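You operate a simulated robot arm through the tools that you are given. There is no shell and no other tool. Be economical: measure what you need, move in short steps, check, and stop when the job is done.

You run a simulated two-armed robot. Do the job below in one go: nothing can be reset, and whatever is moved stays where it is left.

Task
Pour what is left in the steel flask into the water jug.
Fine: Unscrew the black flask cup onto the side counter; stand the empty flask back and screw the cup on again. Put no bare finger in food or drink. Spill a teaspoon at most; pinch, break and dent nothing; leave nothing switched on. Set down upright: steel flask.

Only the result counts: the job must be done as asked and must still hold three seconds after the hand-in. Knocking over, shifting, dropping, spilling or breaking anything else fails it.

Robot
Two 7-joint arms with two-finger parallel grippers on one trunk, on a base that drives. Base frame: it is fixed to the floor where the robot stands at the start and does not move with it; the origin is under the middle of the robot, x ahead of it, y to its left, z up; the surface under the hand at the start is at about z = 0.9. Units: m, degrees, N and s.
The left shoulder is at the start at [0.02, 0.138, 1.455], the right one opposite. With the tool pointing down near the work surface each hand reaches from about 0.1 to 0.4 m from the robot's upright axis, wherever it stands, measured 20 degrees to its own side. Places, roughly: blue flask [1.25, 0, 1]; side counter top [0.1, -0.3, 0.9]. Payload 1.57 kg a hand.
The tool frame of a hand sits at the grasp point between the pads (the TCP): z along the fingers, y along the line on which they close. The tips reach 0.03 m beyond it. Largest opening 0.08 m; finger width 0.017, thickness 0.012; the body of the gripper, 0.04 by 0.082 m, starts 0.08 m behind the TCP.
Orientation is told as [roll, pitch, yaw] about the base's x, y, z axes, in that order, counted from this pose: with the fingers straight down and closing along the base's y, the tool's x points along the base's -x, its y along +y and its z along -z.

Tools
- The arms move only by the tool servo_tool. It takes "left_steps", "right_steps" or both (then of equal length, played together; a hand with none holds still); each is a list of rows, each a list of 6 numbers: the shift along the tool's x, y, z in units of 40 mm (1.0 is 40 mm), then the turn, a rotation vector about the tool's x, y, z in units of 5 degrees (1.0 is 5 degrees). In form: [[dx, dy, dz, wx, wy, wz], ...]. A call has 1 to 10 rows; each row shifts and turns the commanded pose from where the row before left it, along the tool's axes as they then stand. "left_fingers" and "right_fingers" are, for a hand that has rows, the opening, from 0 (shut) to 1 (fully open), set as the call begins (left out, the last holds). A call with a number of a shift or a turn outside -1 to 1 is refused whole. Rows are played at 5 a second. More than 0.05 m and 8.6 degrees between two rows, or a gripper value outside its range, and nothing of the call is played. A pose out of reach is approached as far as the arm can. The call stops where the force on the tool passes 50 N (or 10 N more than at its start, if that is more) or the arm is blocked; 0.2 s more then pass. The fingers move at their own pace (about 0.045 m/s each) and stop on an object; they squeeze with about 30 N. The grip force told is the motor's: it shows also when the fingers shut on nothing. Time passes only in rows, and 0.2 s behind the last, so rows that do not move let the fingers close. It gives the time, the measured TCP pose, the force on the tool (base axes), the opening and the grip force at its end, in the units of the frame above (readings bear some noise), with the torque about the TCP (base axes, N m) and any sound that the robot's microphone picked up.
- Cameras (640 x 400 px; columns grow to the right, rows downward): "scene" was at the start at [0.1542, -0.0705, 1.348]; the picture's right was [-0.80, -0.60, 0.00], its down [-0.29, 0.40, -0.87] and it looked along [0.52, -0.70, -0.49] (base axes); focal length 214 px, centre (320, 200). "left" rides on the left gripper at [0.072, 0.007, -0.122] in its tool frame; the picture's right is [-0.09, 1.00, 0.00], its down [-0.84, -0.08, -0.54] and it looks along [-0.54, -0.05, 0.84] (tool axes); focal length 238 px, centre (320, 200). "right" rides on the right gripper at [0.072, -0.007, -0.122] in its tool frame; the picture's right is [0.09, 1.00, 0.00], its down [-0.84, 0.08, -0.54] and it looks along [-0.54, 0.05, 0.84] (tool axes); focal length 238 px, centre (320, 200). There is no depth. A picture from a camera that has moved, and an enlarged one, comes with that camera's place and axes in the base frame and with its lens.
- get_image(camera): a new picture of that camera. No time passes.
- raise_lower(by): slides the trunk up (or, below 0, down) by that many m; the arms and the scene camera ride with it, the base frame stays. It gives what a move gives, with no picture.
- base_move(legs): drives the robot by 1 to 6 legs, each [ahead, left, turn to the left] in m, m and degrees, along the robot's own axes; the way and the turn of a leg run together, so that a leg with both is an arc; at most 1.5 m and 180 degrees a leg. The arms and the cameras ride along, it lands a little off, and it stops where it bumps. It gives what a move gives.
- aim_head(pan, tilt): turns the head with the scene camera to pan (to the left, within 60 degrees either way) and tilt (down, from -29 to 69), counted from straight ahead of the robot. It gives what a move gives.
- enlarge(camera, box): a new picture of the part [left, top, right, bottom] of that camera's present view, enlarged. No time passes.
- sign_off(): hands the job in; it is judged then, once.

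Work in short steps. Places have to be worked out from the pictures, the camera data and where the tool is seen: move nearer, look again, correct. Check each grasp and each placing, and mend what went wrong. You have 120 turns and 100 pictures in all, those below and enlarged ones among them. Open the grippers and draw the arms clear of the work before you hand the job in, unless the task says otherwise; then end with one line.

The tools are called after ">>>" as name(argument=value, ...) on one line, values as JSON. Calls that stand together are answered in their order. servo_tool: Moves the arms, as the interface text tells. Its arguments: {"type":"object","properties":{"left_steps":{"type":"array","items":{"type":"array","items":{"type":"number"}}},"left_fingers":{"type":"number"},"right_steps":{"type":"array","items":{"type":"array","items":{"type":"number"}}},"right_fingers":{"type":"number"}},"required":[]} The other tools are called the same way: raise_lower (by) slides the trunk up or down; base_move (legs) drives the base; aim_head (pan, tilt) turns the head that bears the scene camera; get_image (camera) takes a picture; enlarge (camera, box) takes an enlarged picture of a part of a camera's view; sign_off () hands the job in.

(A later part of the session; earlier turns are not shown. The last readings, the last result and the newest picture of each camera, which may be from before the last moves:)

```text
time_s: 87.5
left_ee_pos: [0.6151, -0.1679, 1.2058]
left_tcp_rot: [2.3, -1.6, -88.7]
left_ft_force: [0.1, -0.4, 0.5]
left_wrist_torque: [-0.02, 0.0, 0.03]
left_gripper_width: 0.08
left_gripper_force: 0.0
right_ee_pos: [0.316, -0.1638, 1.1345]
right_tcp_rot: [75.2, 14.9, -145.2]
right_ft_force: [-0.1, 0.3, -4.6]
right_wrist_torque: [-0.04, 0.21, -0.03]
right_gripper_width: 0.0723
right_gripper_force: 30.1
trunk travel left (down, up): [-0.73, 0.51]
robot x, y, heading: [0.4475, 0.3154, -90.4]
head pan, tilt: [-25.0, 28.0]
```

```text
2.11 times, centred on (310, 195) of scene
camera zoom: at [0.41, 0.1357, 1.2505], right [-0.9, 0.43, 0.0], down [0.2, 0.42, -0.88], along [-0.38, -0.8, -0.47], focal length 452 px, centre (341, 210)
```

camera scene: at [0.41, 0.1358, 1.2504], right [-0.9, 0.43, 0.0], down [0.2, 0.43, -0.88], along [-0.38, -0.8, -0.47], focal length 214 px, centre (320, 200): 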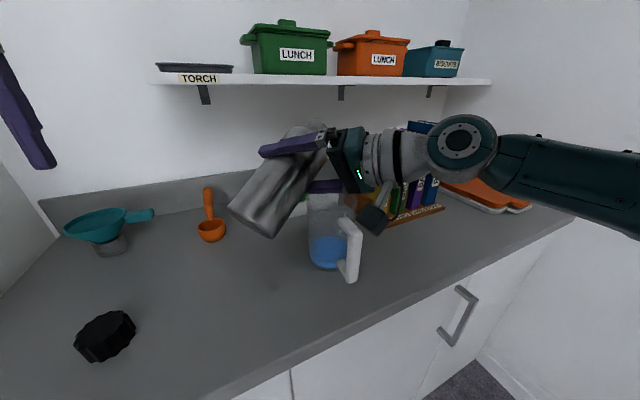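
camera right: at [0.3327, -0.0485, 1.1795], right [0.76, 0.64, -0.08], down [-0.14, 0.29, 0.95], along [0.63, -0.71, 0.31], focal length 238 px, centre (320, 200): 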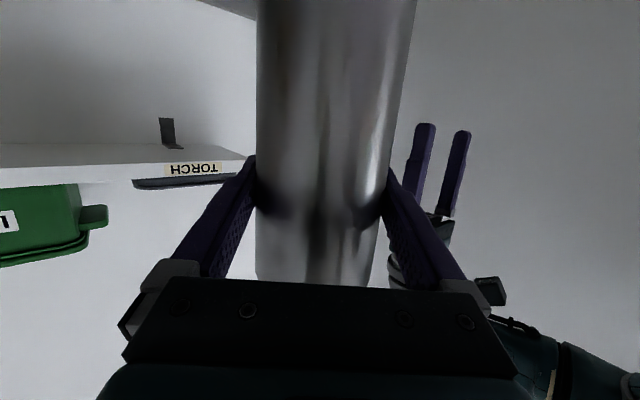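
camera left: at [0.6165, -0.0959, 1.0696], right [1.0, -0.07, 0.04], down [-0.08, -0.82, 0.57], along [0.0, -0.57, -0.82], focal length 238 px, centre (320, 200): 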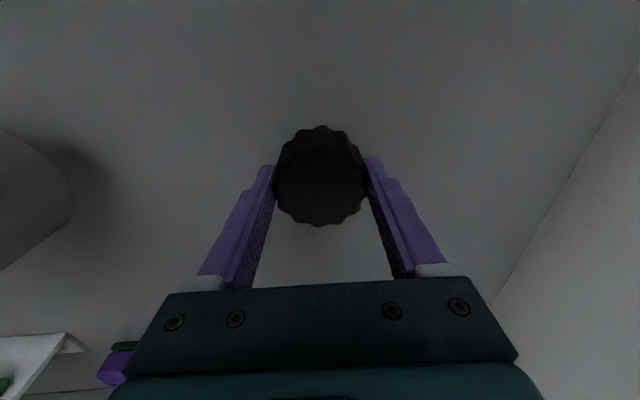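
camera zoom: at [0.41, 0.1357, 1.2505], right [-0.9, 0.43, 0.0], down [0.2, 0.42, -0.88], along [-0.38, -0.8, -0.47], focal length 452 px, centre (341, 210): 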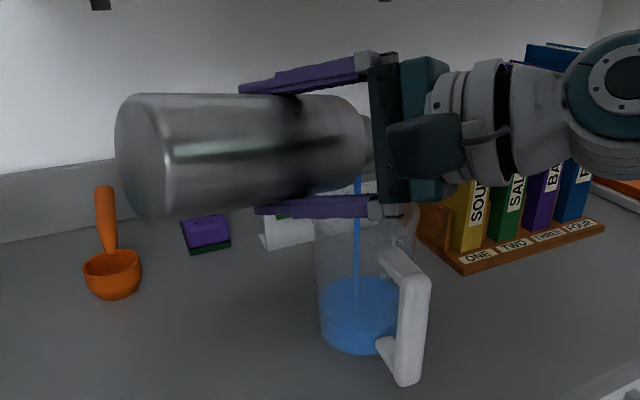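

A thin stream is falling inside the jug and the level is rising. I'll hold here for 2 seconds, then continue.

>>> servo_tool(right_steps=[[0, 0, 0, 0, 0, 0], [0, 0, 0, 0, 0, 0], [0, 0, 0, 0, 0, 0], [0, 0, 0, 0, 0, 0], [0, 0, 0, 0, 0, 0], [0, 0, 0, 0, 0, 0], [0, 0, 0, 0, 0, 0], [0, 0, 0, 0, 0, 0], [0, 0, 0, 0, 0, 0], [0, 0, 0, 0, 0, 0]])

>>> enlarge(camera="scene", box=[220, 100, 400, 290])

```text
time_s: 89.8
left_ee_pos: [0.6143, -0.1673, 1.2049]
left_tcp_rot: [2.3, -1.6, -88.7]
left_ft_force: [0.2, -0.3, -0.5]
left_wrist_torque: [0.0, 0.01, 0.0]
left_gripper_width: 0.0799
left_gripper_force: 0.2
right_ee_pos: [0.316, -0.1628, 1.1348]
right_tcp_rot: [75.1, 14.8, -145.2]
right_ft_force: [-0.2, 0.8, -4.3]
right_wrist_torque: [-0.06, 0.16, 0.01]
right_gripper_width: 0.072
right_gripper_force: 30.0
trunk travel left (down, up): [-0.73, 0.51]
robot x, y, heading: [0.4497, 0.3159, -90.4]
head pan, tilt: [-25.0, 28.0]
```

```text
2.11 times, centred on (310, 195) of scene
camera zoom: at [0.41, 0.1357, 1.2505], right [-0.9, 0.43, 0.0], down [0.2, 0.42, -0.88], along [-0.38, -0.8, -0.47], focal length 452 px, centre (341, 210)
```

zoom: 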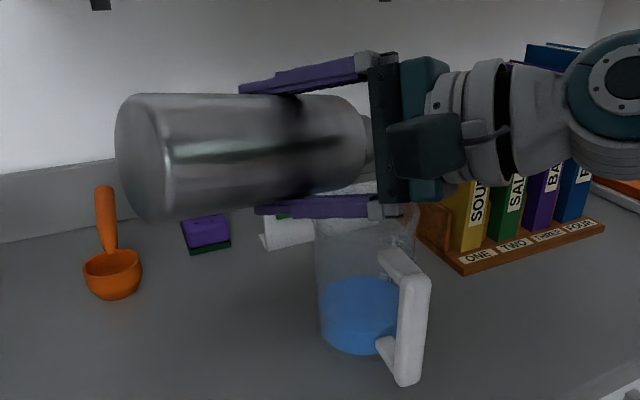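

The flow has stopped at this tilt with the level higher. I'll tilt slowly to 120°.

>>> servo_tool(right_steps=[[0, 0, 0, 0, 0, 0.5], [0, 0, 0, 0, 0, 0.5], [0, 0, 0, 0, 0, 0.5], [0, 0, 0, 0, 0, 0.5], [0, 0, 0, 0, 0, 0.5], [0, 0, 0, 0, 0, 0.5], [0, 0, 0, 0, 0, 0], [0, 0, 0, 0, 0, 0]])

>>> enlarge(camera="scene", box=[220, 100, 400, 290])

```text
time_s: 91.5
left_ee_pos: [0.6153, -0.167, 1.2057]
left_tcp_rot: [2.3, -1.6, -88.7]
left_ft_force: [-0.5, 0.3, -0.4]
left_wrist_torque: [-0.01, 0.01, -0.01]
left_gripper_width: 0.0799
left_gripper_force: 0.0
right_ee_pos: [0.3162, -0.1639, 1.1348]
right_tcp_rot: [73.4, 29.3, -149.6]
right_ft_force: [0.2, 0.3, -4.9]
right_wrist_torque: [-0.03, 0.17, 0.01]
right_gripper_width: 0.0721
right_gripper_force: 29.6
trunk travel left (down, up): [-0.73, 0.51]
robot x, y, heading: [0.4484, 0.3163, -90.3]
head pan, tilt: [-25.0, 28.0]
```

```text
2.11 times, centred on (310, 195) of scene
camera zoom: at [0.41, 0.1357, 1.2505], right [-0.9, 0.43, 0.0], down [0.2, 0.42, -0.88], along [-0.38, -0.8, -0.47], focal length 452 px, centre (341, 210)
```

zoom: 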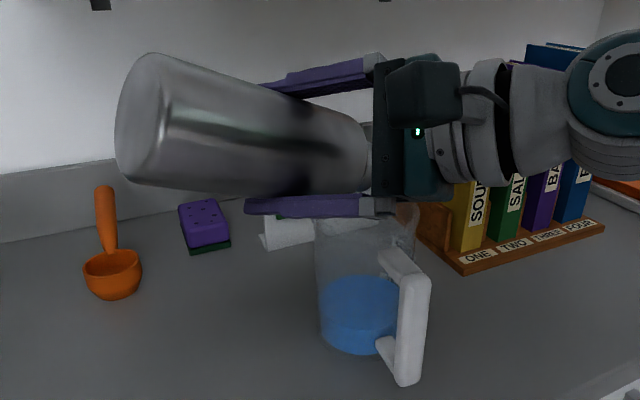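

No more flow is visible. I'll tilt on to 150°, raising slightly, to drain the shoulder fully.

>>> servo_tool(right_steps=[[0.1, 0.1, -0.036, 0, 0, 0], [0.1, 0.1, -0.036, 0, 0, 0.7], [0.1, 0.1, -0.036, 0, 0, 0.9], [0.1, 0.1, -0.036, 0, 0, 0.9], [0.1, 0.1, -0.036, 0, 0, 0.9], [0.1, 0.1, -0.036, 0, 0, 0.9], [0, 0, 0, 0, 0, 0.9], [0, 0, 0, 0, 0, 0.8], [0, 0, 0, 0, 0, 0], [0, 0, 0, 0, 0, 0]])

>>> enlarge(camera="scene", box=[220, 100, 400, 290])

```text
time_s: 93.8
left_ee_pos: [0.6147, -0.1682, 1.2053]
left_tcp_rot: [2.3, -1.7, -88.7]
left_ft_force: [0.1, 0.3, 0.2]
left_wrist_torque: [-0.03, 0.02, -0.03]
left_gripper_width: 0.0801
left_gripper_force: 0.1
right_ee_pos: [0.3186, -0.1603, 1.1701]
right_tcp_rot: [62.6, 57.2, -165.0]
right_ft_force: [-0.5, -0.3, -4.2]
right_wrist_torque: [0.06, 0.14, -0.03]
right_gripper_width: 0.0721
right_gripper_force: 30.0
trunk travel left (down, up): [-0.73, 0.51]
robot x, y, heading: [0.4547, 0.3152, -90.2]
head pan, tilt: [-25.0, 28.0]
```

```text
2.11 times, centred on (310, 195) of scene
camera zoom: at [0.41, 0.1357, 1.2505], right [-0.9, 0.43, 0.0], down [0.2, 0.42, -0.88], along [-0.38, -0.8, -0.47], focal length 452 px, centre (341, 210)
```

zoom: 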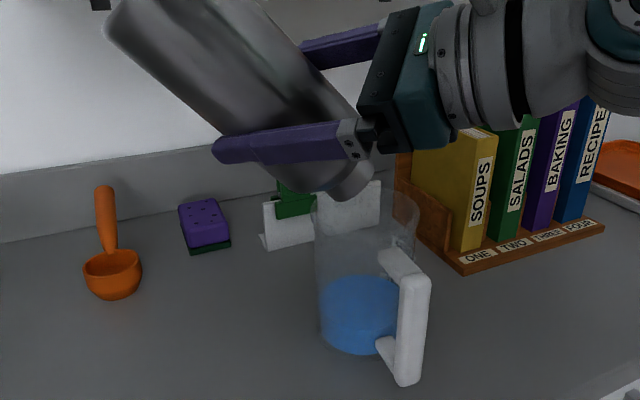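

At this tilt the mouth has drifted toward the near rim. I'll shift it over the jug centre and let the last drops fall.

>>> servo_tool(right_steps=[[-0.21, 0.48, 0.22, 0, 0, 0], [-0.21, 0.48, 0.22, 0, 0, 0], [0, 0, 0, 0, 0, 0], [0, 0, 0, 0, 0, 0], [0, 0, 0, 0, 0, 0], [0, 0, 0, 0, 0, 0]])

>>> get_image(camera="scene")

```text
time_s: 95.2
left_ee_pos: [0.6148, -0.1676, 1.2053]
left_tcp_rot: [2.2, -1.7, -88.7]
left_ft_force: [-0.2, 0.1, -0.7]
left_wrist_torque: [0.01, -0.02, -0.01]
left_gripper_width: 0.0799
left_gripper_force: 0.2
right_ee_pos: [0.2986, -0.1991, 1.17]
right_tcp_rot: [62.5, 57.3, -165.0]
right_ft_force: [0.0, -0.5, -4.6]
right_wrist_torque: [0.03, 0.13, -0.02]
right_gripper_width: 0.0722
right_gripper_force: 29.9
trunk travel left (down, up): [-0.73, 0.51]
robot x, y, heading: [0.4502, 0.3155, -90.4]
head pan, tilt: [-25.0, 28.0]
```

```text
44 pictures are left
camera scene: at [0.41, 0.1357, 1.2505], right [-0.9, 0.43, 0.0], down [0.2, 0.42, -0.88], along [-0.38, -0.8, -0.47], focal length 214 px, centre (320, 200)
```

scene: 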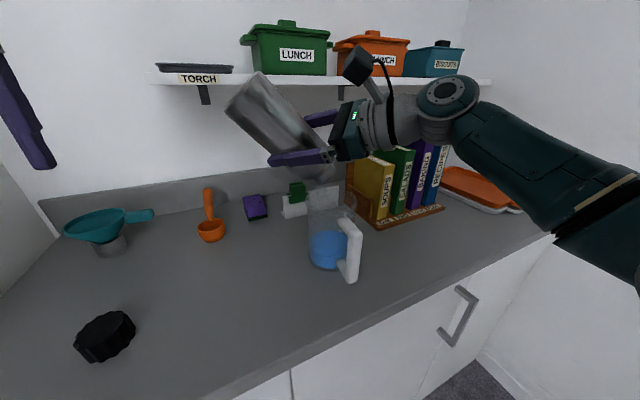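

The flask is drained (weight constant at about 4.5 N). I'll lift it away from the jug and rotate it back upright.

>>> servo_tool(right_steps=[[0.8, 0.46, -0.24, 0, 0, 0], [0.66, -0.765, 0.735, 0, 0, 0], [0, 0, 0, 0, 0, -1], [0, 0, 0, 0, 0, -1], [0, 0, 0, 0, 0, -1], [0, 0, 0, 0, 0, -1], [0, 0, 0, 0, 0, -1], [0, 0, 0, 0, 0, -1], [0, 0, 0, 0, 0, -1], [0, 0, 0, 0, 0, -1]])

>>> servo_tool(right_steps=[[0, 0, 0, 0, 0, -1], [0, 0, 0, 0, 0, -1], [0, 0, 0, 0, 0, -1], [0, 0, 0, 0, 0, -1], [0, 0, 0, 0, 0, -1], [0, 0, 0, 0, 0, -1], [0, 0, 0, 0, 0, -1], [0, 0, 0, 0, 0, -1], [0, 0, 0, 0, 0, -1], [0, 0, 0, 0, 0, -1]])

>>> servo_tool(right_steps=[[0, 0, 0, 0, 0, -1], [0, 0, 0, 0, 0, -1], [0, 0, 0, 0, 0, -1], [0, 0, 0, 0, 0, -1], [0, 0, 0, 0, 0, -1], [0, 0, 0, 0, 0, -1], [0, 0, 0, 0, 0, -1], [0, 0, 0, 0, 0, -1], [0, 0, 0, 0, 0, -1], [0, 0, 0, 0, 0, -1]])

```text
time_s: 97.3
left_ee_pos: [0.6142, -0.1676, 1.2071]
left_tcp_rot: [2.3, -1.6, -88.7]
left_ft_force: [0.8, -0.9, 0.7]
left_wrist_torque: [0.0, -0.01, 0.01]
left_gripper_width: 0.0798
left_gripper_force: 0.0
right_ee_pos: [0.3473, -0.1982, 1.2088]
right_tcp_rot: [74.8, 19.5, -146.5]
right_ft_force: [-0.4, -0.2, -4.2]
right_wrist_torque: [-0.04, 0.16, -0.01]
right_gripper_width: 0.0724
right_gripper_force: 30.3
trunk travel left (down, up): [-0.73, 0.51]
robot x, y, heading: [0.4485, 0.3162, -90.3]
head pan, tilt: [-25.0, 28.0]
```

```text
time_s: 99.5
left_ee_pos: [0.6145, -0.1685, 1.2064]
left_tcp_rot: [2.4, -1.7, -88.7]
left_ft_force: [0.0, 0.0, 0.6]
left_wrist_torque: [-0.03, 0.0, 0.0]
left_gripper_width: 0.0802
left_gripper_force: 0.0
right_ee_pos: [0.3491, -0.1992, 1.2079]
right_tcp_rot: [73.4, -28.8, -133.2]
right_ft_force: [-0.3, 1.4, -4.7]
right_wrist_torque: [-0.11, 0.14, 0.0]
right_gripper_width: 0.0722
right_gripper_force: 30.0
trunk travel left (down, up): [-0.73, 0.51]
robot x, y, heading: [0.4499, 0.3156, -90.4]
head pan, tilt: [-25.0, 28.0]
```

```text
time_s: 101.8
left_ee_pos: [0.6154, -0.1674, 1.2057]
left_tcp_rot: [2.4, -1.5, -88.7]
left_ft_force: [-0.3, 0.6, -0.1]
left_wrist_torque: [0.0, 0.03, -0.01]
left_gripper_width: 0.0799
left_gripper_force: 0.0
right_ee_pos: [0.3478, -0.1978, 1.2078]
right_tcp_rot: [34.6, -72.4, -87.2]
right_ft_force: [-0.7, -0.3, -3.7]
right_wrist_torque: [0.04, 0.04, 0.04]
right_gripper_width: 0.0721
right_gripper_force: 30.3
trunk travel left (down, up): [-0.73, 0.51]
robot x, y, heading: [0.4472, 0.3183, -90.4]
head pan, tilt: [-25.0, 28.0]
```

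I'll finish the last 10° upright, and return the flask to the earlier safe carrying spot [0.42, -0.15, 1.22].

>>> servo_tool(right_steps=[[0, 0, 0, 0, 0, -1], [0, 0, 0, 0, 0, -1], [-0.12, 0.73, 0.04, 0, 0, 0], [-0.12, 0.73, 0.04, 0, 0, 0], [-0.12, 0.73, 0.04, 0, 0, 0]])

>>> aim_head(pan=0, tilt=35)

>>> get_image(camera="scene")

>>> get_image(camera="left")

```text
time_s: 103.0
left_ee_pos: [0.6135, -0.1673, 1.2059]
left_tcp_rot: [2.2, -1.6, -88.7]
left_ft_force: [-0.4, 0.0, 0.0]
left_wrist_torque: [-0.02, -0.03, -0.01]
left_gripper_width: 0.0802
left_gripper_force: 0.0
right_ee_pos: [0.4221, -0.15, 1.2215]
right_tcp_rot: [1.1, -75.5, -52.5]
right_ft_force: [-0.8, -0.3, -5.0]
right_wrist_torque: [0.02, 0.04, -0.01]
right_gripper_width: 0.0721
right_gripper_force: 30.0
trunk travel left (down, up): [-0.73, 0.51]
robot x, y, heading: [0.4517, 0.3129, -90.3]
head pan, tilt: [-25.0, 28.0]
```

```text
time_s: 103.8
left_ee_pos: [0.6138, -0.1684, 1.2053]
left_tcp_rot: [2.3, -1.7, -88.8]
left_ft_force: [-0.7, 0.0, -0.7]
left_wrist_torque: [0.0, 0.04, 0.03]
left_gripper_width: 0.08
left_gripper_force: 0.0
right_ee_pos: [0.4196, -0.1522, 1.221]
right_tcp_rot: [1.3, -75.7, -52.6]
right_ft_force: [-0.1, -0.2, -6.2]
right_wrist_torque: [0.01, -0.01, -0.02]
right_gripper_width: 0.0722
right_gripper_force: 29.8
trunk travel left (down, up): [-0.73, 0.51]
robot x, y, heading: [0.4499, 0.3157, -90.3]
head pan, tilt: [0.0, 35.0]
```

```text
43 pictures are left
camera scene: at [0.4484, 0.1301, 1.2396], right [-1.0, 0.01, 0.0], down [0.0, 0.57, -0.82], along [-0.01, -0.82, -0.57], focal length 214 px, centre (320, 200)
```

scene: 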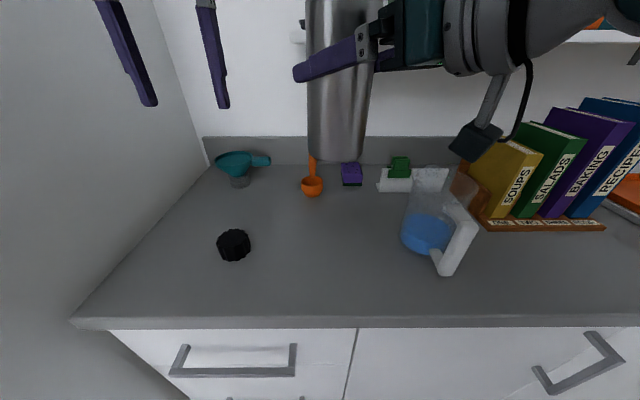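

```text
42 pictures are left
camera left: at [0.6138, -0.093, 1.3241], right [1.0, -0.07, 0.04], down [-0.08, -0.82, 0.56], along [0.0, -0.56, -0.83], focal length 238 px, centre (320, 200)
```

left: 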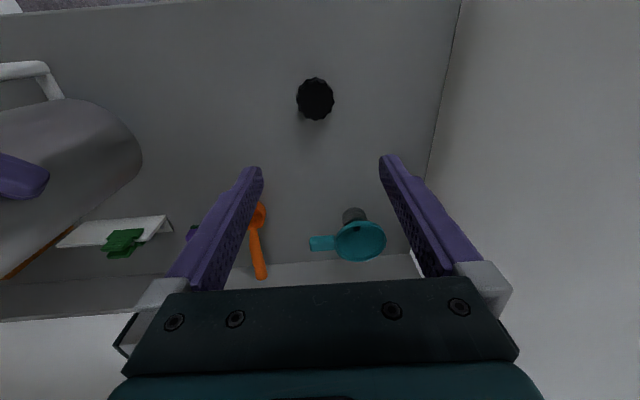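

The cap stands upright at about [0.618, -0.170]. I'll retrace: lower the trunk 0.185, then the left hand down over the cap.

>>> raise_lower(by=-0.185)

>>> servo_tool(left_steps=[[0, 0, 0.7, 0, 0, 0], [0, 0, 0.6, 0, 0, 0], [0, 0, 0.3, 0, 0, 0], [0, 0, 0, 0, 0, 0]])

>>> get_image(camera="left")

```text
time_s: 105.9
left_ee_pos: [0.6148, -0.1682, 1.0213]
left_tcp_rot: [2.3, -1.6, -88.6]
left_ft_force: [1.1, 0.1, 0.3]
left_wrist_torque: [-0.02, 0.0, 0.01]
left_gripper_width: 0.08
left_gripper_force: 0.1
right_ee_pos: [0.4216, -0.1513, 1.037]
right_tcp_rot: [1.2, -75.5, -52.5]
right_ft_force: [0.3, -0.5, -4.9]
right_wrist_torque: [0.03, -0.02, -0.01]
right_gripper_width: 0.0723
right_gripper_force: 29.9
trunk travel left (down, up): [-0.545, 0.695]
robot x, y, heading: [0.4469, 0.3145, -90.1]
head pan, tilt: [0.0, 35.0]
```

```text
time_s: 106.9
left_ee_pos: [0.618, -0.1732, 0.9601]
left_tcp_rot: [2.3, -2.0, -88.6]
left_ft_force: [1.3, 0.1, 0.0]
left_wrist_torque: [-0.04, 0.0, 0.01]
left_gripper_width: 0.0798
left_gripper_force: 0.1
right_ee_pos: [0.4207, -0.1499, 1.0368]
right_tcp_rot: [1.2, -75.7, -52.6]
right_ft_force: [0.0, 0.5, -4.2]
right_wrist_torque: [-0.01, -0.01, 0.02]
right_gripper_width: 0.0718
right_gripper_force: 30.1
trunk travel left (down, up): [-0.545, 0.695]
robot x, y, heading: [0.4485, 0.3142, -90.1]
head pan, tilt: [0.0, 35.0]
```

```text
41 pictures are left
camera left: at [0.6164, -0.0961, 1.0788], right [1.0, -0.07, 0.04], down [-0.08, -0.82, 0.57], along [0.0, -0.57, -0.82], focal length 238 px, centre (320, 200)
```

left: 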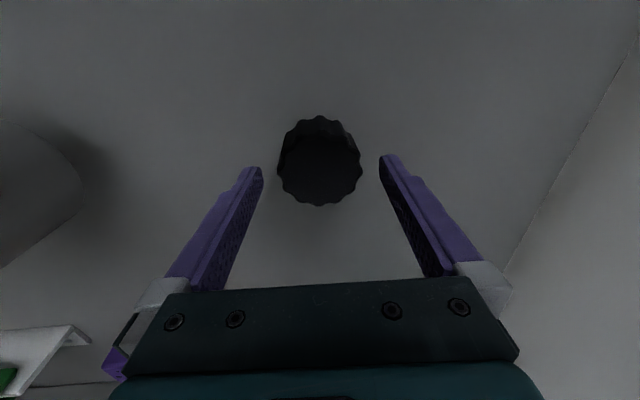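

Well aligned. I'll go down the last 2.2 cm and grip the cap.

>>> servo_tool(left_steps=[[0, 0, 0.3, 0, 0, 0], [0, 0, 0.25, 0, 0, 0], [0, 0, 0, 0, 0, 0]])

>>> servo_tool(left_steps=[[0, 0, 0, 0, 0, 0], [0, 0, 0, 0, 0, 0], [0, 0, 0, 0, 0, 0], [0, 0, -0.5, 0, 0, 0], [0, 0, -0.8, 0, 0, 0]], left_fingers=0.4)

>>> enlarge(camera="scene", box=[100, 40, 300, 190])

```text
time_s: 107.7
left_ee_pos: [0.619, -0.1716, 0.9394]
left_tcp_rot: [2.3, -2.0, -88.8]
left_ft_force: [-0.5, 0.1, 0.3]
left_wrist_torque: [0.01, 0.02, 0.03]
left_gripper_width: 0.08
left_gripper_force: 0.1
right_ee_pos: [0.4207, -0.1502, 1.0361]
right_tcp_rot: [1.2, -75.7, -52.6]
right_ft_force: [0.2, 0.1, -4.1]
right_wrist_torque: [0.04, -0.03, -0.02]
right_gripper_width: 0.0718
right_gripper_force: 29.9
trunk travel left (down, up): [-0.545, 0.695]
robot x, y, heading: [0.45, 0.3151, -90.3]
head pan, tilt: [0.0, 35.0]
```

```text
time_s: 108.9
left_ee_pos: [0.616, -0.1705, 0.9907]
left_tcp_rot: [2.3, -2.2, -88.7]
left_ft_force: [-0.4, -0.2, 0.1]
left_wrist_torque: [0.0, -0.01, -0.02]
left_gripper_width: 0.0565
left_gripper_force: 30.5
right_ee_pos: [0.4211, -0.1503, 1.0367]
right_tcp_rot: [1.2, -75.6, -52.5]
right_ft_force: [-0.6, -0.2, -5.0]
right_wrist_torque: [0.02, -0.02, 0.04]
right_gripper_width: 0.0718
right_gripper_force: 30.0
trunk travel left (down, up): [-0.545, 0.695]
robot x, y, heading: [0.4488, 0.3149, -90.2]
head pan, tilt: [0.0, 35.0]
```

```text
2.67 times, centred on (200, 115) of scene
camera zoom: at [0.4485, 0.1301, 1.0545], right [-1.0, 0.01, 0.0], down [0.0, 0.57, -0.82], along [0.0, -0.82, -0.57], focal length 572 px, centre (640, 427)
```

zoom: 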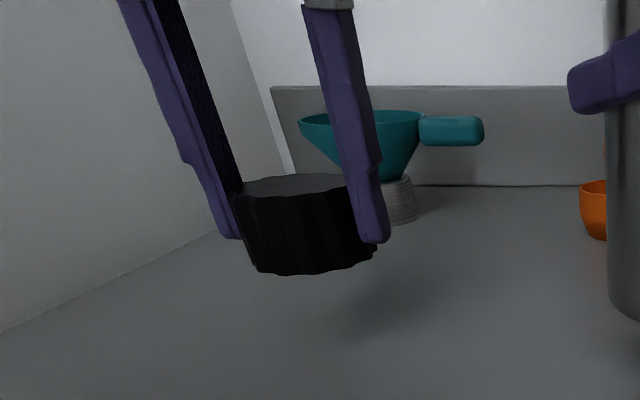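

The cap is in hand. I'll raise the trunk, move the base back to where both arms reached the flask earlier, and level the left hand.

>>> raise_lower(by=0.185)

>>> base_move(legs=[[0.042, -0.04, 0]])

>>> servo_tool(left_steps=[[0, 0, 0, 0.46, 0.44, 0], [0, 0, 0, 0, 0, 0], [0, 0, 0, 0, 0, 0], [0, 0, 0, 0, 0, 0], [0, 0, 0, 0, 0, 0]], right_steps=[[0.8, 0, 0.2, 0, 0, 0], [0.8, 0, 0.2, 0, 0, 0], [0.8, 0, 0.2, 0, 0, 0], [0.8, 0, 0.2, 0, 0, 0], [0.8, 0, 0.2, 0, 0, 0]])

```text
time_s: 110.9
left_ee_pos: [0.6169, -0.1703, 1.1759]
left_tcp_rot: [2.3, -2.1, -88.7]
left_ft_force: [-0.7, -0.1, -0.8]
left_wrist_torque: [-0.02, -0.01, 0.01]
left_gripper_width: 0.056
left_gripper_force: 29.8
right_ee_pos: [0.4218, -0.1513, 1.221]
right_tcp_rot: [1.2, -75.5, -52.6]
right_ft_force: [0.1, -0.1, -5.1]
right_wrist_torque: [0.0, -0.03, 0.02]
right_gripper_width: 0.0721
right_gripper_force: 30.0
trunk travel left (down, up): [-0.73, 0.51]
robot x, y, heading: [0.4493, 0.3165, -90.2]
head pan, tilt: [0.0, 35.0]
```

```text
time_s: 111.9
left_ee_pos: [0.5759, -0.2133, 1.1747]
left_tcp_rot: [2.3, -1.9, -88.7]
left_ft_force: [0.3, -1.0, 0.0]
left_wrist_torque: [0.0, 0.0, 0.0]
left_gripper_width: 0.0563
left_gripper_force: 29.5
right_ee_pos: [0.3815, -0.1919, 1.221]
right_tcp_rot: [1.2, -75.6, -52.6]
right_ft_force: [-0.6, -0.4, -4.0]
right_wrist_torque: [0.02, 0.03, 0.02]
right_gripper_width: 0.0721
right_gripper_force: 29.9
trunk travel left (down, up): [-0.73, 0.51]
robot x, y, heading: [0.4066, 0.2776, -90.3]
head pan, tilt: [0.0, 35.0]
```

```text
time_s: 113.1
left_ee_pos: [0.5706, -0.2049, 1.1596]
left_tcp_rot: [0.2, 0.3, -88.2]
left_ft_force: [1.6, -0.9, -0.5]
left_wrist_torque: [0.01, 0.01, -0.02]
left_gripper_width: 0.0563
left_gripper_force: 30.0
left hand out of reach, approached as far as the arm can: row 1
right_ee_pos: [0.3814, -0.189, 1.0546]
right_tcp_rot: [1.1, -75.5, -52.5]
right_ft_force: [0.1, -0.9, -4.5]
right_wrist_torque: [0.03, -0.01, -0.02]
right_gripper_width: 0.072
right_gripper_force: 29.9
trunk travel left (down, up): [-0.73, 0.51]
robot x, y, heading: [0.4055, 0.2744, -90.3]
head pan, tilt: [0.0, 35.0]
```

Both arms ride well. I'll lower the flask to just above the counter and slide it back to its place, x≈0.482.

>>> servo_tool(right_steps=[[0.53, 0, 0.14, 0, 0, 0], [0.53, 0, 0.14, 0, 0, 0], [-0.112, 0.713, 0.437, 0, 0, 0], [-0.112, 0.713, 0.437, 0, 0, 0], [-0.112, 0.713, 0.437, 0, 0, 0], [0, 0, 0, 0, 0, 0]])

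>>> get_image(camera="scene")

```text
time_s: 114.5
left_ee_pos: [0.5722, -0.2052, 1.158]
left_tcp_rot: [0.2, 0.2, -88.2]
left_ft_force: [-0.7, 0.9, -0.7]
left_wrist_torque: [0.0, -0.01, 0.01]
left_gripper_width: 0.0561
left_gripper_force: 30.1
right_ee_pos: [0.4816, -0.1797, 1.0136]
right_tcp_rot: [1.0, -75.5, -52.4]
right_ft_force: [-0.1, 0.5, -4.7]
right_wrist_torque: [0.03, -0.03, -0.01]
right_gripper_width: 0.0719
right_gripper_force: 29.8
trunk travel left (down, up): [-0.73, 0.51]
robot x, y, heading: [0.4095, 0.2759, -90.1]
head pan, tilt: [0.0, 35.0]
```

```text
39 pictures are left
camera scene: at [0.4083, 0.0886, 1.2395], right [-1.0, 0.01, 0.0], down [0.0, 0.57, -0.82], along [0.0, -0.82, -0.57], focal length 214 px, centre (320, 200)
```

scene: 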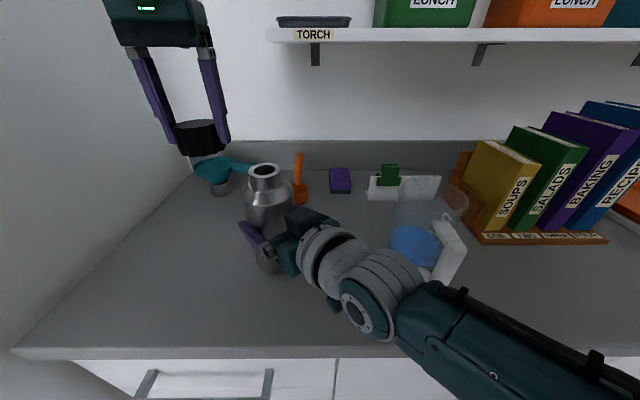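

The flask is about 1 cm above its place. I'll lower it gently onto the counter.

>>> servo_tool(right_steps=[[0.1, 0, 0.025, 0, 0, 0], [0.08, 0, 0.02, 0, 0, 0], [0.08, 0, 0.02, 0, 0, 0], [0.02, 0, 0.005, 0, 0, 0], [0, 0, 0, 0, 0, 0]])

```text
time_s: 115.7
left_ee_pos: [0.5714, -0.2059, 1.1601]
left_tcp_rot: [0.1, 0.3, -88.3]
left_ft_force: [0.1, -0.6, -0.2]
left_wrist_torque: [-0.02, 0.03, 0.01]
left_gripper_width: 0.0561
left_gripper_force: 29.8
right_ee_pos: [0.482, -0.179, 1.0028]
right_tcp_rot: [1.2, -75.8, -52.4]
right_ft_force: [-1.1, 3.2, 9.5]
right_wrist_torque: [0.66, 0.45, -0.02]
right_gripper_width: 0.0721
right_gripper_force: 29.9
trunk travel left (down, up): [-0.73, 0.51]
robot x, y, heading: [0.4104, 0.2728, -90.3]
head pan, tilt: [0.0, 35.0]
```

It's touching with some edge torque. I'll briefly open and re-close the right gripper so the flask settles flat.

>>> servo_tool(right_steps=[[0, 0, 0, 0, 0, 0], [0, 0, 0, 0, 0, 0]], right_fingers=1)

>>> servo_tool(right_steps=[[0, 0, 0, 0, 0, 0], [0, 0, 0, 0, 0, 0], [0, 0, 0, 0, 0, 0]], right_fingers=0.75)

>>> enlarge(camera="scene", box=[140, 90, 340, 290])

```text
time_s: 116.3
left_ee_pos: [0.5709, -0.2055, 1.1599]
left_tcp_rot: [0.1, 0.3, -88.3]
left_ft_force: [-0.1, 0.1, 0.2]
left_wrist_torque: [-0.01, 0.04, 0.01]
left_gripper_width: 0.0562
left_gripper_force: 30.4
right_ee_pos: [0.4812, -0.1804, 1.0012]
right_tcp_rot: [1.1, -75.7, -52.5]
right_ft_force: [-0.7, -0.6, -1.1]
right_wrist_torque: [0.0, 0.0, 0.0]
right_gripper_width: 0.0799
right_gripper_force: 0.0
trunk travel left (down, up): [-0.73, 0.51]
robot x, y, heading: [0.407, 0.2765, -90.1]
head pan, tilt: [0.0, 35.0]
```

```text
time_s: 117.1
left_ee_pos: [0.5716, -0.2068, 1.1597]
left_tcp_rot: [0.2, 0.2, -88.2]
left_ft_force: [0.9, -0.3, -0.9]
left_wrist_torque: [-0.01, -0.02, 0.0]
left_gripper_width: 0.0562
left_gripper_force: 29.6
right_ee_pos: [0.4823, -0.1803, 1.002]
right_tcp_rot: [1.2, -75.6, -52.5]
right_ft_force: [-0.2, -0.1, 0.6]
right_wrist_torque: [-0.06, 0.06, 0.05]
right_gripper_width: 0.0721
right_gripper_force: 29.3
trunk travel left (down, up): [-0.73, 0.51]
robot x, y, heading: [0.4088, 0.273, -90.4]
head pan, tilt: [0.0, 35.0]
```

```text
2.00 times, centred on (240, 190) of scene
camera zoom: at [0.4084, 0.0883, 1.2396], right [-1.0, 0.01, 0.0], down [0.0, 0.57, -0.82], along [0.0, -0.82, -0.57], focal length 429 px, centre (480, 220)
```

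zoom: 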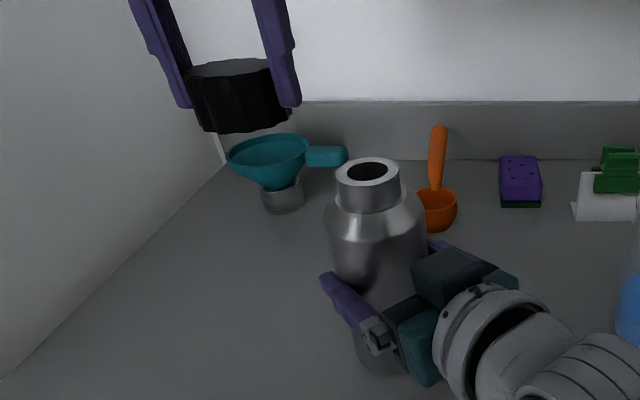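

The flask stands flat and unloaded. I'll bring the cap above the neck at a safe height and pre-rotate the left hand counter-clockwise, so it has room to screw clockwise.

>>> servo_tool(left_steps=[[0.2, -0.745, 0, 0, 0, 0], [0.2, -0.745, 0, 0, 0, 0], [0.2, -0.745, 0, 0, 0, 0], [0, 0, 0, 0, 0, -1], [0, 0, 0, 0, 0, -1], [0, 0, 0, 0, 0, -1], [0, 0, 0, 0, 0, -1], [0, 0, 0, 0, 0, -1], [0, 0, 0, 0, 0, -1], [0, 0, 0, 0, 0, -1]])

>>> servo_tool(left_steps=[[0, 0, 0, 0, 0, -1], [0, 0, 0, 0, 0, -1], [0, 0, 0, 0, 0, -1], [0, 0, 0, 0, 0, -1], [0, 0, 0, 0, 0, -1], [0, 0, 0, 0, 0, -1], [0, 0, 0, 0, 0, -1], [0, 0, 0, 0, 0, -1], [0, 0, 0, 0, 0, -1], [0, 0, 0, 0, 0, -1]])

>>> servo_tool(left_steps=[[0, 0, 0, 0, 0, -1], [0, 0, 0, 0, 0, -1], [0, 0, 0, 0, 0, -1], [0, 0, 0, 0, 0, -1], [0, 0, 0, 0, 0, -1], [0, 0, 0, 0, 0, -1], [0, 0, 0, 0, 0, -1], [0, 0, 0, 0, 0, -1], [0, 0, 0, 0, 0, -1], [0, 0, 0, 0, 0, -1]])

>>> servo_tool(left_steps=[[0, 0, 0, 0, 0, -1], [0, 0, 0, 0, 0, -1], [0, 0, 0, 0, 0, -1], [0, 0, 0, 0, 0, -1], [0, 0, 0, 0, 0, -1], [0, 0, 0, 0, 0, -1], [0, 0, 0, 0, 0, -1], [0, 0, 0, 0, 0, -1], [0, 0, 0, 0, 0, -1], [0, 0, 0, 0, 0, 0]])

>>> enlarge(camera="scene", box=[170, 60, 370, 205])

```text
time_s: 119.3
left_ee_pos: [0.4812, -0.1902, 1.1593]
left_tcp_rot: [0.1, 0.2, -53.5]
left_ft_force: [-0.2, 0.8, 0.1]
left_wrist_torque: [0.03, 0.01, 0.0]
left_gripper_width: 0.0559
left_gripper_force: 29.9
left hand out of reach, approached as far as the arm can: row 1
right_ee_pos: [0.4832, -0.1804, 1.0014]
right_tcp_rot: [1.1, -75.7, -52.5]
right_ft_force: [-1.8, 0.8, 1.2]
right_wrist_torque: [-0.04, 0.18, -0.05]
right_gripper_width: 0.0723
right_gripper_force: 29.9
trunk travel left (down, up): [-0.73, 0.51]
robot x, y, heading: [0.4097, 0.2762, -90.4]
head pan, tilt: [0.0, 35.0]
```

```text
time_s: 121.5
left_ee_pos: [0.4803, -0.189, 1.1605]
left_tcp_rot: [0.2, 0.0, -3.5]
left_ft_force: [0.4, -0.4, 0.2]
left_wrist_torque: [0.03, -0.02, 0.01]
left_gripper_width: 0.0562
left_gripper_force: 29.8
right_ee_pos: [0.4821, -0.1804, 1.0007]
right_tcp_rot: [1.1, -75.7, -52.5]
right_ft_force: [-0.8, 0.8, 1.1]
right_wrist_torque: [-0.08, 0.18, -0.01]
right_gripper_width: 0.0722
right_gripper_force: 30.0
trunk travel left (down, up): [-0.73, 0.51]
robot x, y, heading: [0.4071, 0.2726, -90.5]
head pan, tilt: [0.0, 35.0]
```

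```text
time_s: 123.7
left_ee_pos: [0.4802, -0.1893, 1.1608]
left_tcp_rot: [0.1, -0.1, 46.5]
left_ft_force: [0.3, 0.1, 0.5]
left_wrist_torque: [0.0, 0.03, -0.02]
left_gripper_width: 0.0561
left_gripper_force: 29.7
right_ee_pos: [0.4831, -0.1808, 1.0007]
right_tcp_rot: [1.1, -75.6, -52.3]
right_ft_force: [-0.3, -0.3, 0.8]
right_wrist_torque: [-0.14, 0.16, -0.06]
right_gripper_width: 0.0724
right_gripper_force: 30.1
trunk travel left (down, up): [-0.73, 0.51]
robot x, y, heading: [0.4083, 0.2718, -89.9]
head pan, tilt: [0.0, 35.0]
```

```text
time_s: 125.9
left_ee_pos: [0.4799, -0.1897, 1.1599]
left_tcp_rot: [0.0, -0.1, 91.5]
left_ft_force: [0.2, 0.3, -0.3]
left_wrist_torque: [-0.01, -0.01, 0.01]
left_gripper_width: 0.0559
left_gripper_force: 30.4
right_ee_pos: [0.4819, -0.1796, 1.0014]
right_tcp_rot: [1.0, -75.6, -52.5]
right_ft_force: [-0.4, 0.6, -0.2]
right_wrist_torque: [-0.11, 0.12, 0.0]
right_gripper_width: 0.0722
right_gripper_force: 30.3
trunk travel left (down, up): [-0.73, 0.51]
robot x, y, heading: [0.4068, 0.2736, -90.3]
head pan, tilt: [0.0, 35.0]
```

```text
2.76 times, centred on (270, 132) of scene
camera zoom: at [0.4083, 0.0883, 1.2396], right [-1.0, 0.01, 0.0], down [0.0, 0.57, -0.82], along [0.0, -0.82, -0.57], focal length 592 px, centre (458, 386)
```

zoom: 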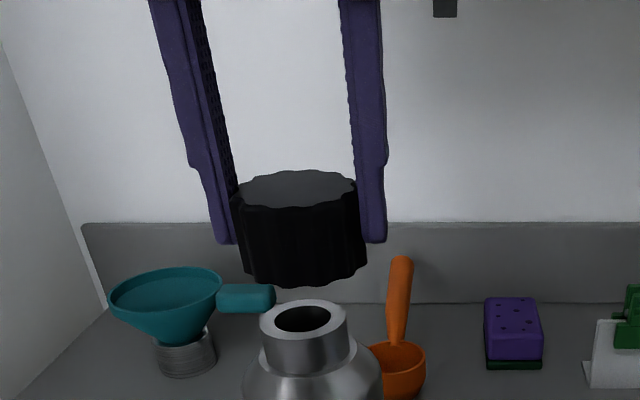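

The hand is at yaw +91° and the cap is nearly over the neck. From the removal readings the neck axis should be at about [0.482, -0.182], so I'll correct and come down to just above the neck.

>>> servo_tool(left_steps=[[-0.19, -0.05, 0, 0, 0, 0], [0, 0, 0.25, 0, 0, 0], [0, 0, 0.25, 0, 0, 0], [0, 0, 0, 0, 0, 0]])

>>> enlarge(camera="scene", box=[170, 80, 370, 205])

>>> get_image(camera="left")

```text
time_s: 126.9
left_ee_pos: [0.4801, -0.1906, 1.1403]
left_tcp_rot: [0.0, -0.2, 91.3]
left_ft_force: [-0.6, 0.0, -0.1]
left_wrist_torque: [0.0, 0.06, -0.02]
left_gripper_width: 0.0559
left_gripper_force: 29.9
left hand out of reach, approached as far as the arm can: row 1
right_ee_pos: [0.4825, -0.1803, 1.0]
right_tcp_rot: [1.1, -75.6, -52.5]
right_ft_force: [-0.7, 0.4, -0.4]
right_wrist_torque: [-0.14, 0.1, -0.01]
right_gripper_width: 0.0724
right_gripper_force: 30.0
trunk travel left (down, up): [-0.73, 0.51]
robot x, y, heading: [0.4082, 0.2715, -90.1]
head pan, tilt: [0.0, 35.0]
```

```text
3.20 times, centred on (270, 142) of scene
camera zoom: at [0.4083, 0.0883, 1.2396], right [-1.0, 0.01, 0.0], down [0.0, 0.57, -0.82], along [0.0, -0.82, -0.57], focal length 686 px, centre (480, 384)
```

zoom: 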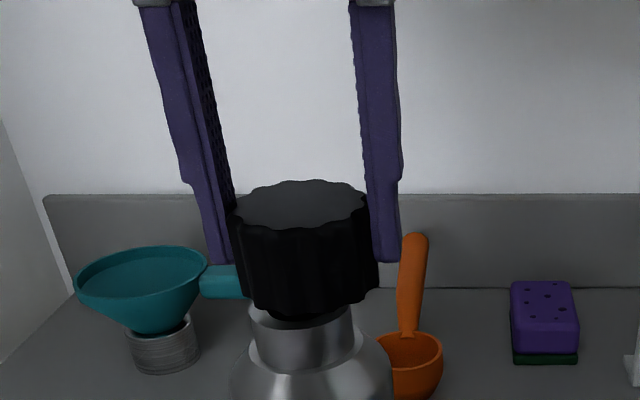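

```text
35 pictures are left
camera left: at [0.4748, -0.2622, 1.2599], right [-1.0, 0.07, 0.0], down [0.06, 0.84, 0.55], along [0.04, 0.54, -0.84], focal length 238 px, centre (320, 200)
```

left: 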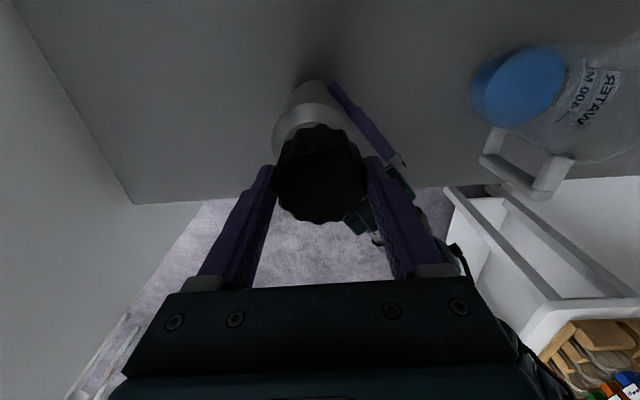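

Comparing the images, the flask slid slightly along the pads: the neck is now about [0.488, -0.189]. So I only need to shift the cap +8 mm in x, then check.

>>> servo_tool(left_steps=[[0, -0.1, 0, 0, 0, 0], [0, -0.09, 0, 0, 0, 0], [0, 0, 0, 0, 0, 0]])

>>> enlarge(camera="scene", box=[230, 130, 310, 190])

```text
time_s: 127.7
left_ee_pos: [0.4867, -0.1915, 1.1401]
left_tcp_rot: [0.0, -0.2, 91.4]
left_ft_force: [-0.1, -0.2, -1.4]
left_wrist_torque: [-0.01, 0.02, -0.02]
left_gripper_width: 0.0561
left_gripper_force: 30.3
right_ee_pos: [0.4822, -0.1791, 1.0023]
right_tcp_rot: [1.0, -75.6, -52.5]
right_ft_force: [-0.6, 0.4, 0.0]
right_wrist_torque: [-0.07, 0.15, -0.06]
right_gripper_width: 0.0722
right_gripper_force: 29.8
trunk travel left (down, up): [-0.73, 0.51]
robot x, y, heading: [0.4036, 0.2724, -90.4]
head pan, tilt: [0.0, 35.0]
```

```text
6.67 times, centred on (270, 160) of scene
camera zoom: at [0.4083, 0.0883, 1.2396], right [-1.0, 0.01, 0.0], down [0.0, 0.57, -0.82], along [0.0, -0.82, -0.57], focal length 1430 px, centre (653, 467)
```

zoom: 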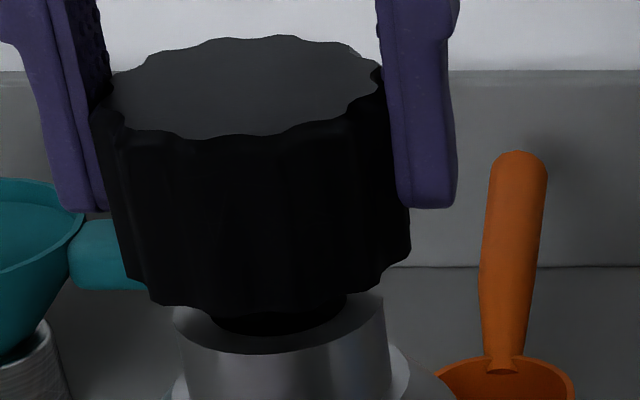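

The cap is aligned in x and about 3 mm too far in y, where the left arm is at its limit. I'll nudge the flask 3 mm away with the right hand and descend gently.

>>> servo_tool(left_steps=[[0, 0, 0, 0, 0, 0], [0, 0, 0.15, 0, 0, 0], [0, 0, 0.15, 0, 0, 0], [0, 0, 0.15, 0, 0, 0], [0, 0, 0, 0, 0, 0]], right_steps=[[-0.015, -0.045, 0.058, 0, 0, 0], [0, 0, 0, 0, 0, 0], [0, 0, 0, 0, 0, 0], [0, 0, 0, 0, 0, 0], [0, 0, 0, 0, 0, 0]])

>>> enlarge(camera="scene", box=[230, 130, 310, 190])

```text
time_s: 128.9
left_ee_pos: [0.4885, -0.19, 1.1219]
left_tcp_rot: [0.0, -0.3, 91.3]
left_ft_force: [-2.1, 1.6, -0.1]
left_wrist_torque: [0.06, 0.07, 0.01]
left_gripper_width: 0.0561
left_gripper_force: 30.6
right_ee_pos: [0.4822, -0.1824, 1.0018]
right_tcp_rot: [1.2, -75.7, -52.6]
right_ft_force: [1.1, -0.8, 1.5]
right_wrist_torque: [0.1, 0.26, -0.04]
right_gripper_width: 0.0722
right_gripper_force: 30.3
trunk travel left (down, up): [-0.73, 0.51]
robot x, y, heading: [0.4103, 0.2726, -90.6]
head pan, tilt: [0.0, 35.0]
```

```text
6.67 times, centred on (270, 160) of scene
camera zoom: at [0.4083, 0.0884, 1.2396], right [-1.0, 0.01, 0.0], down [0.0, 0.57, -0.82], along [0.0, -0.82, -0.57], focal length 1430 px, centre (653, 467)
```

zoom: 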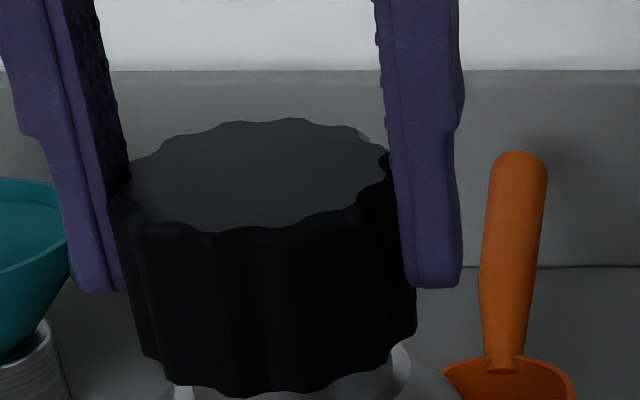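

The cap is already sliding over the neck with tiny side forces. I'll go down until it meets the thread.

>>> servo_tool(left_steps=[[0, 0.03, 0.1, 0, 0, 0], [0, 0, 0.08, 0, 0, 0], [0, 0, 0.08, 0, 0, 0], [0, 0, 0, 0, 0, 0]])

```text
time_s: 129.9
left_ee_pos: [0.4875, -0.1909, 1.1122]
left_tcp_rot: [0.0, -0.2, 91.4]
left_ft_force: [0.6, -2.0, 5.6]
left_wrist_torque: [0.64, -0.08, 0.0]
left_gripper_width: 0.0561
left_gripper_force: 30.2
right_ee_pos: [0.4817, -0.1829, 1.0001]
right_tcp_rot: [0.9, -75.6, -52.4]
right_ft_force: [-0.5, 4.8, 3.0]
right_wrist_torque: [-0.4, 0.28, 0.02]
right_gripper_width: 0.0724
right_gripper_force: 29.6
trunk travel left (down, up): [-0.73, 0.51]
robot x, y, heading: [0.4099, 0.2776, -90.4]
head pan, tilt: [0.0, 35.0]
```

Contact at z=1.112, exactly where the thread released. I'll screw clockwise 50° with light downward following.

>>> servo_tool(left_steps=[[0, 0, 0.03, 0, 0, 1], [0, 0, 0, 0, 0, 1], [0, 0, 0, 0, 0, 1], [0, 0, 0, 0, 0, 1], [0, 0, 0, 0, 0, 1], [0, 0, 0, 0, 0, 1], [0, 0, 0, 0, 0, 1], [0, 0, 0, 0, 0, 1], [0, 0, 0, 0, 0, 1], [0, 0, 0, 0, 0, 1]])

```text
time_s: 132.1
left_ee_pos: [0.4866, -0.1908, 1.1109]
left_tcp_rot: [0.2, -0.2, 41.2]
left_ft_force: [-6.3, 5.1, 21.5]
left_wrist_torque: [0.2, 0.17, 0.05]
left_gripper_width: 0.0563
left_gripper_force: 30.0
right_ee_pos: [0.4821, -0.1827, 1.0016]
right_tcp_rot: [1.1, -75.5, -52.5]
right_ft_force: [6.1, 1.3, -0.2]
right_wrist_torque: [0.44, 0.49, 0.05]
right_gripper_width: 0.0721
right_gripper_force: 29.3
trunk travel left (down, up): [-0.73, 0.51]
robot x, y, heading: [0.4092, 0.2743, -90.4]
head pan, tilt: [0.0, 35.0]
```

An upward force of 21 N shows it is pressed on the thread. I'll keep turning clockwise without adding any push.

>>> servo_tool(left_steps=[[0, 0, 0, 0, 0, 1], [0, 0, 0, 0, 0, 1], [0, 0, 0, 0, 0, 1], [0, 0, 0, 0, 0, 1], [0, 0, 0, 0, 0, 1], [0, 0, 0, 0, 0, 1], [0, 0, 0, 0, 0, 1], [0, 0, 0, 0, 0, 1], [0, 0, 0, 0, 0, 1], [0, 0, 0, 0, 0, 1]])

```text
time_s: 134.3
left_ee_pos: [0.4869, -0.1895, 1.1108]
left_tcp_rot: [0.3, 0.1, -8.7]
left_ft_force: [-11.4, 8.0, 8.7]
left_wrist_torque: [0.29, 0.45, 0.0]
left_gripper_width: 0.0559
left_gripper_force: 30.6
right_ee_pos: [0.4829, -0.1839, 1.0019]
right_tcp_rot: [1.1, -75.6, -52.5]
right_ft_force: [13.6, -9.3, -4.7]
right_wrist_torque: [0.26, 0.66, 0.04]
right_gripper_width: 0.072
right_gripper_force: 29.7
trunk travel left (down, up): [-0.73, 0.51]
robot x, y, heading: [0.4067, 0.277, -90.3]
head pan, tilt: [0.0, 35.0]
```

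The upward force is falling, so the thread is drawing the cap down. I'll continue with a small lateral relief.

>>> servo_tool(left_steps=[[0.04, 0.02, 0.02, 0, 0, 1], [0, 0, 0, 0, 0, 1], [0, 0, 0, 0, 0, 1], [0, 0, 0, 0, 0, 1], [0, 0, 0, 0, 0, 1], [0, 0, 0.01, 0, 0, 1], [0, 0, 0, 0, 0, 1], [0, 0, 0, 0, 0, 1], [0, 0, 0, 0, 0, 1], [0, 0, 0, 0, 0, 1]])

```text
time_s: 136.5
left_ee_pos: [0.4867, -0.1897, 1.1099]
left_tcp_rot: [0.3, 0.2, -58.7]
left_ft_force: [4.8, 5.6, 9.3]
left_wrist_torque: [0.11, -0.17, 0.02]
left_gripper_width: 0.0562
left_gripper_force: 29.9
right_ee_pos: [0.4822, -0.1828, 1.0016]
right_tcp_rot: [1.2, -75.7, -52.7]
right_ft_force: [-4.1, -2.8, 0.5]
right_wrist_torque: [0.34, -0.64, 0.02]
right_gripper_width: 0.072
right_gripper_force: 30.2
trunk travel left (down, up): [-0.73, 0.51]
robot x, y, heading: [0.4086, 0.2729, -90.4]
head pan, tilt: [0.0, 35.0]
```

150° turned so far. I'll continue clockwise and watch for the tightening torque.

>>> servo_tool(left_steps=[[0, 0, 0, 0, 0, 1], [0, 0, 0, 0, 0, 1], [0, 0, 0.01, 0, 0, 1], [0, 0, 0, 0, 0, 1], [0, 0, 0, 0, 0, 1], [0, 0, 0, 0, 0, 1]])

>>> enlarge(camera="scene", box=[210, 130, 330, 220])

```text
time_s: 137.9
left_ee_pos: [0.4862, -0.1898, 1.1092]
left_tcp_rot: [0.1, 0.2, -88.6]
left_ft_force: [14.4, 3.0, 7.6]
left_wrist_torque: [0.17, -0.55, 0.0]
left_gripper_width: 0.0559
left_gripper_force: 29.4
right_ee_pos: [0.4814, -0.1838, 1.0018]
right_tcp_rot: [1.1, -75.6, -52.5]
right_ft_force: [-13.4, -0.9, 3.4]
right_wrist_torque: [-0.03, -0.89, -0.14]
right_gripper_width: 0.072
right_gripper_force: 30.1
trunk travel left (down, up): [-0.73, 0.51]
robot x, y, heading: [0.4089, 0.2721, -90.2]
head pan, tilt: [0.0, 35.0]
```

```text
4.44 times, centred on (270, 175) of scene
camera zoom: at [0.4086, 0.0879, 1.2398], right [-1.0, 0.01, 0.0], down [0.0, 0.57, -0.82], along [0.0, -0.82, -0.57], focal length 953 px, centre (542, 311)
```

zoom: 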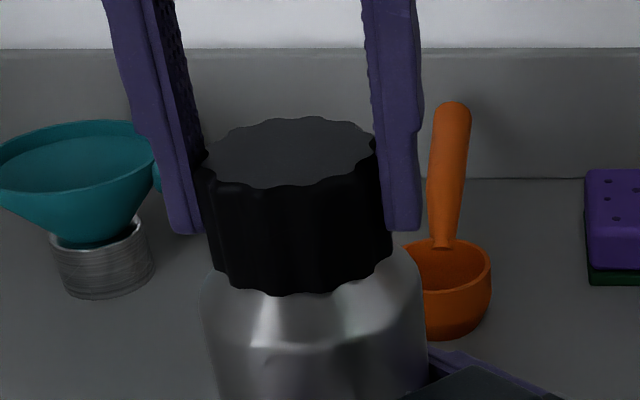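

It looks seated with no neck visible, but I see no tightening torque yet. I'll relieve the side load and turn 30° more.

>>> servo_tool(left_steps=[[0, 0.05, 0, 0, 0, 0], [0, 0, 0, 0, 0, 1], [0, 0, 0, 0, 0, 1], [0, 0, 0, 0, 0, 1], [0, 0, 0, 0, 0, 1], [0, 0, 0, 0, 0, 1], [0, 0, 0, 0, 0, 1]])

```text
time_s: 139.5
left_ee_pos: [0.4934, -0.1848, 1.1093]
left_tcp_rot: [-0.6, -0.5, -116.5]
left_ft_force: [-20.8, -10.8, 10.2]
left_wrist_torque: [-0.52, 0.99, 0.26]
left_gripper_width: 0.0565
left_gripper_force: 29.4
left hand out of reach, approached as far as the arm can: row 4, 7
right_ee_pos: [0.4868, -0.1812, 0.9999]
right_tcp_rot: [0.7, -75.4, -51.7]
right_ft_force: [22.1, 11.4, -10.5]
right_wrist_torque: [-0.56, 1.14, -0.07]
right_gripper_width: 0.072
right_gripper_force: 30.5
trunk travel left (down, up): [-0.73, 0.51]
robot x, y, heading: [0.409, 0.2754, -90.1]
head pan, tilt: [0.0, 35.0]
```

The left wrist reached its limit with some tightening torque (0.26 N·m). I'll release the cap, which clears the side load, and check how it sits.

>>> servo_tool(left_steps=[[0, 0, 0, 0, 0, 0], [0, 0, 0, 0, 0, 0], [0, 0, 0, 0, 0, 0]], left_fingers=1)

>>> enlarge(camera="scene", box=[200, 120, 340, 280])

>>> get_image(camera="left")

```text
time_s: 140.3
left_ee_pos: [0.4984, -0.1858, 1.1087]
left_tcp_rot: [0.0, 0.1, -116.0]
left_ft_force: [0.0, -0.2, -0.3]
left_wrist_torque: [0.0, -0.01, 0.0]
left_gripper_width: 0.0801
left_gripper_force: 0.0
right_ee_pos: [0.482, -0.1822, 1.0016]
right_tcp_rot: [1.2, -75.5, -52.6]
right_ft_force: [-0.2, 0.4, -4.2]
right_wrist_torque: [0.01, -0.04, 0.0]
right_gripper_width: 0.0727
right_gripper_force: 30.2
trunk travel left (down, up): [-0.73, 0.51]
robot x, y, heading: [0.4074, 0.2744, -90.2]
head pan, tilt: [0.0, 35.0]
```

```text
2.50 times, centred on (270, 200) of scene
camera zoom: at [0.4083, 0.0886, 1.2395], right [-1.0, 0.01, 0.0], down [0.0, 0.57, -0.82], along [0.0, -0.82, -0.57], focal length 536 px, centre (445, 200)
```

zoom: 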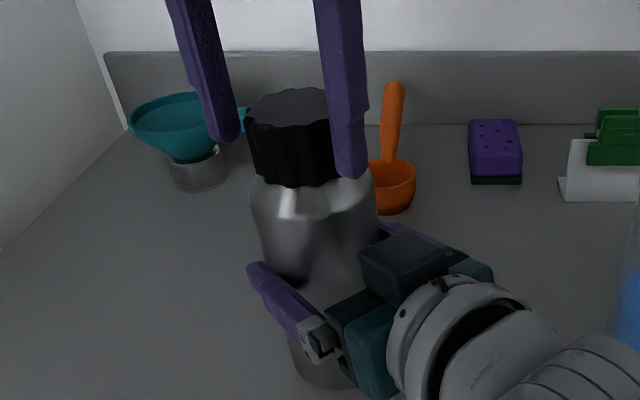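

```text
30 pictures are left
camera left: at [0.535, -0.1232, 1.2288], right [0.85, -0.52, 0.0], down [-0.44, -0.72, 0.54], along [-0.28, -0.46, -0.84], focal length 238 px, centre (320, 200)
```

left: 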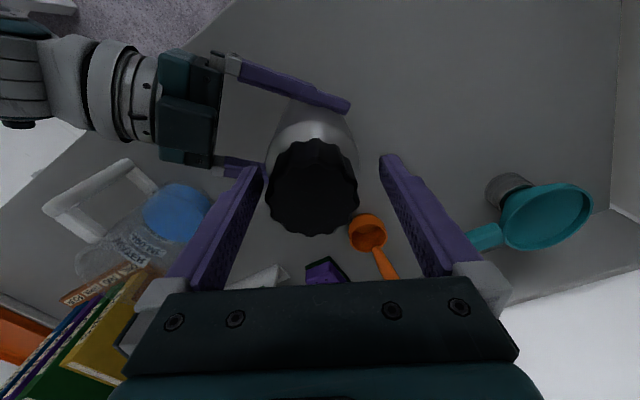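

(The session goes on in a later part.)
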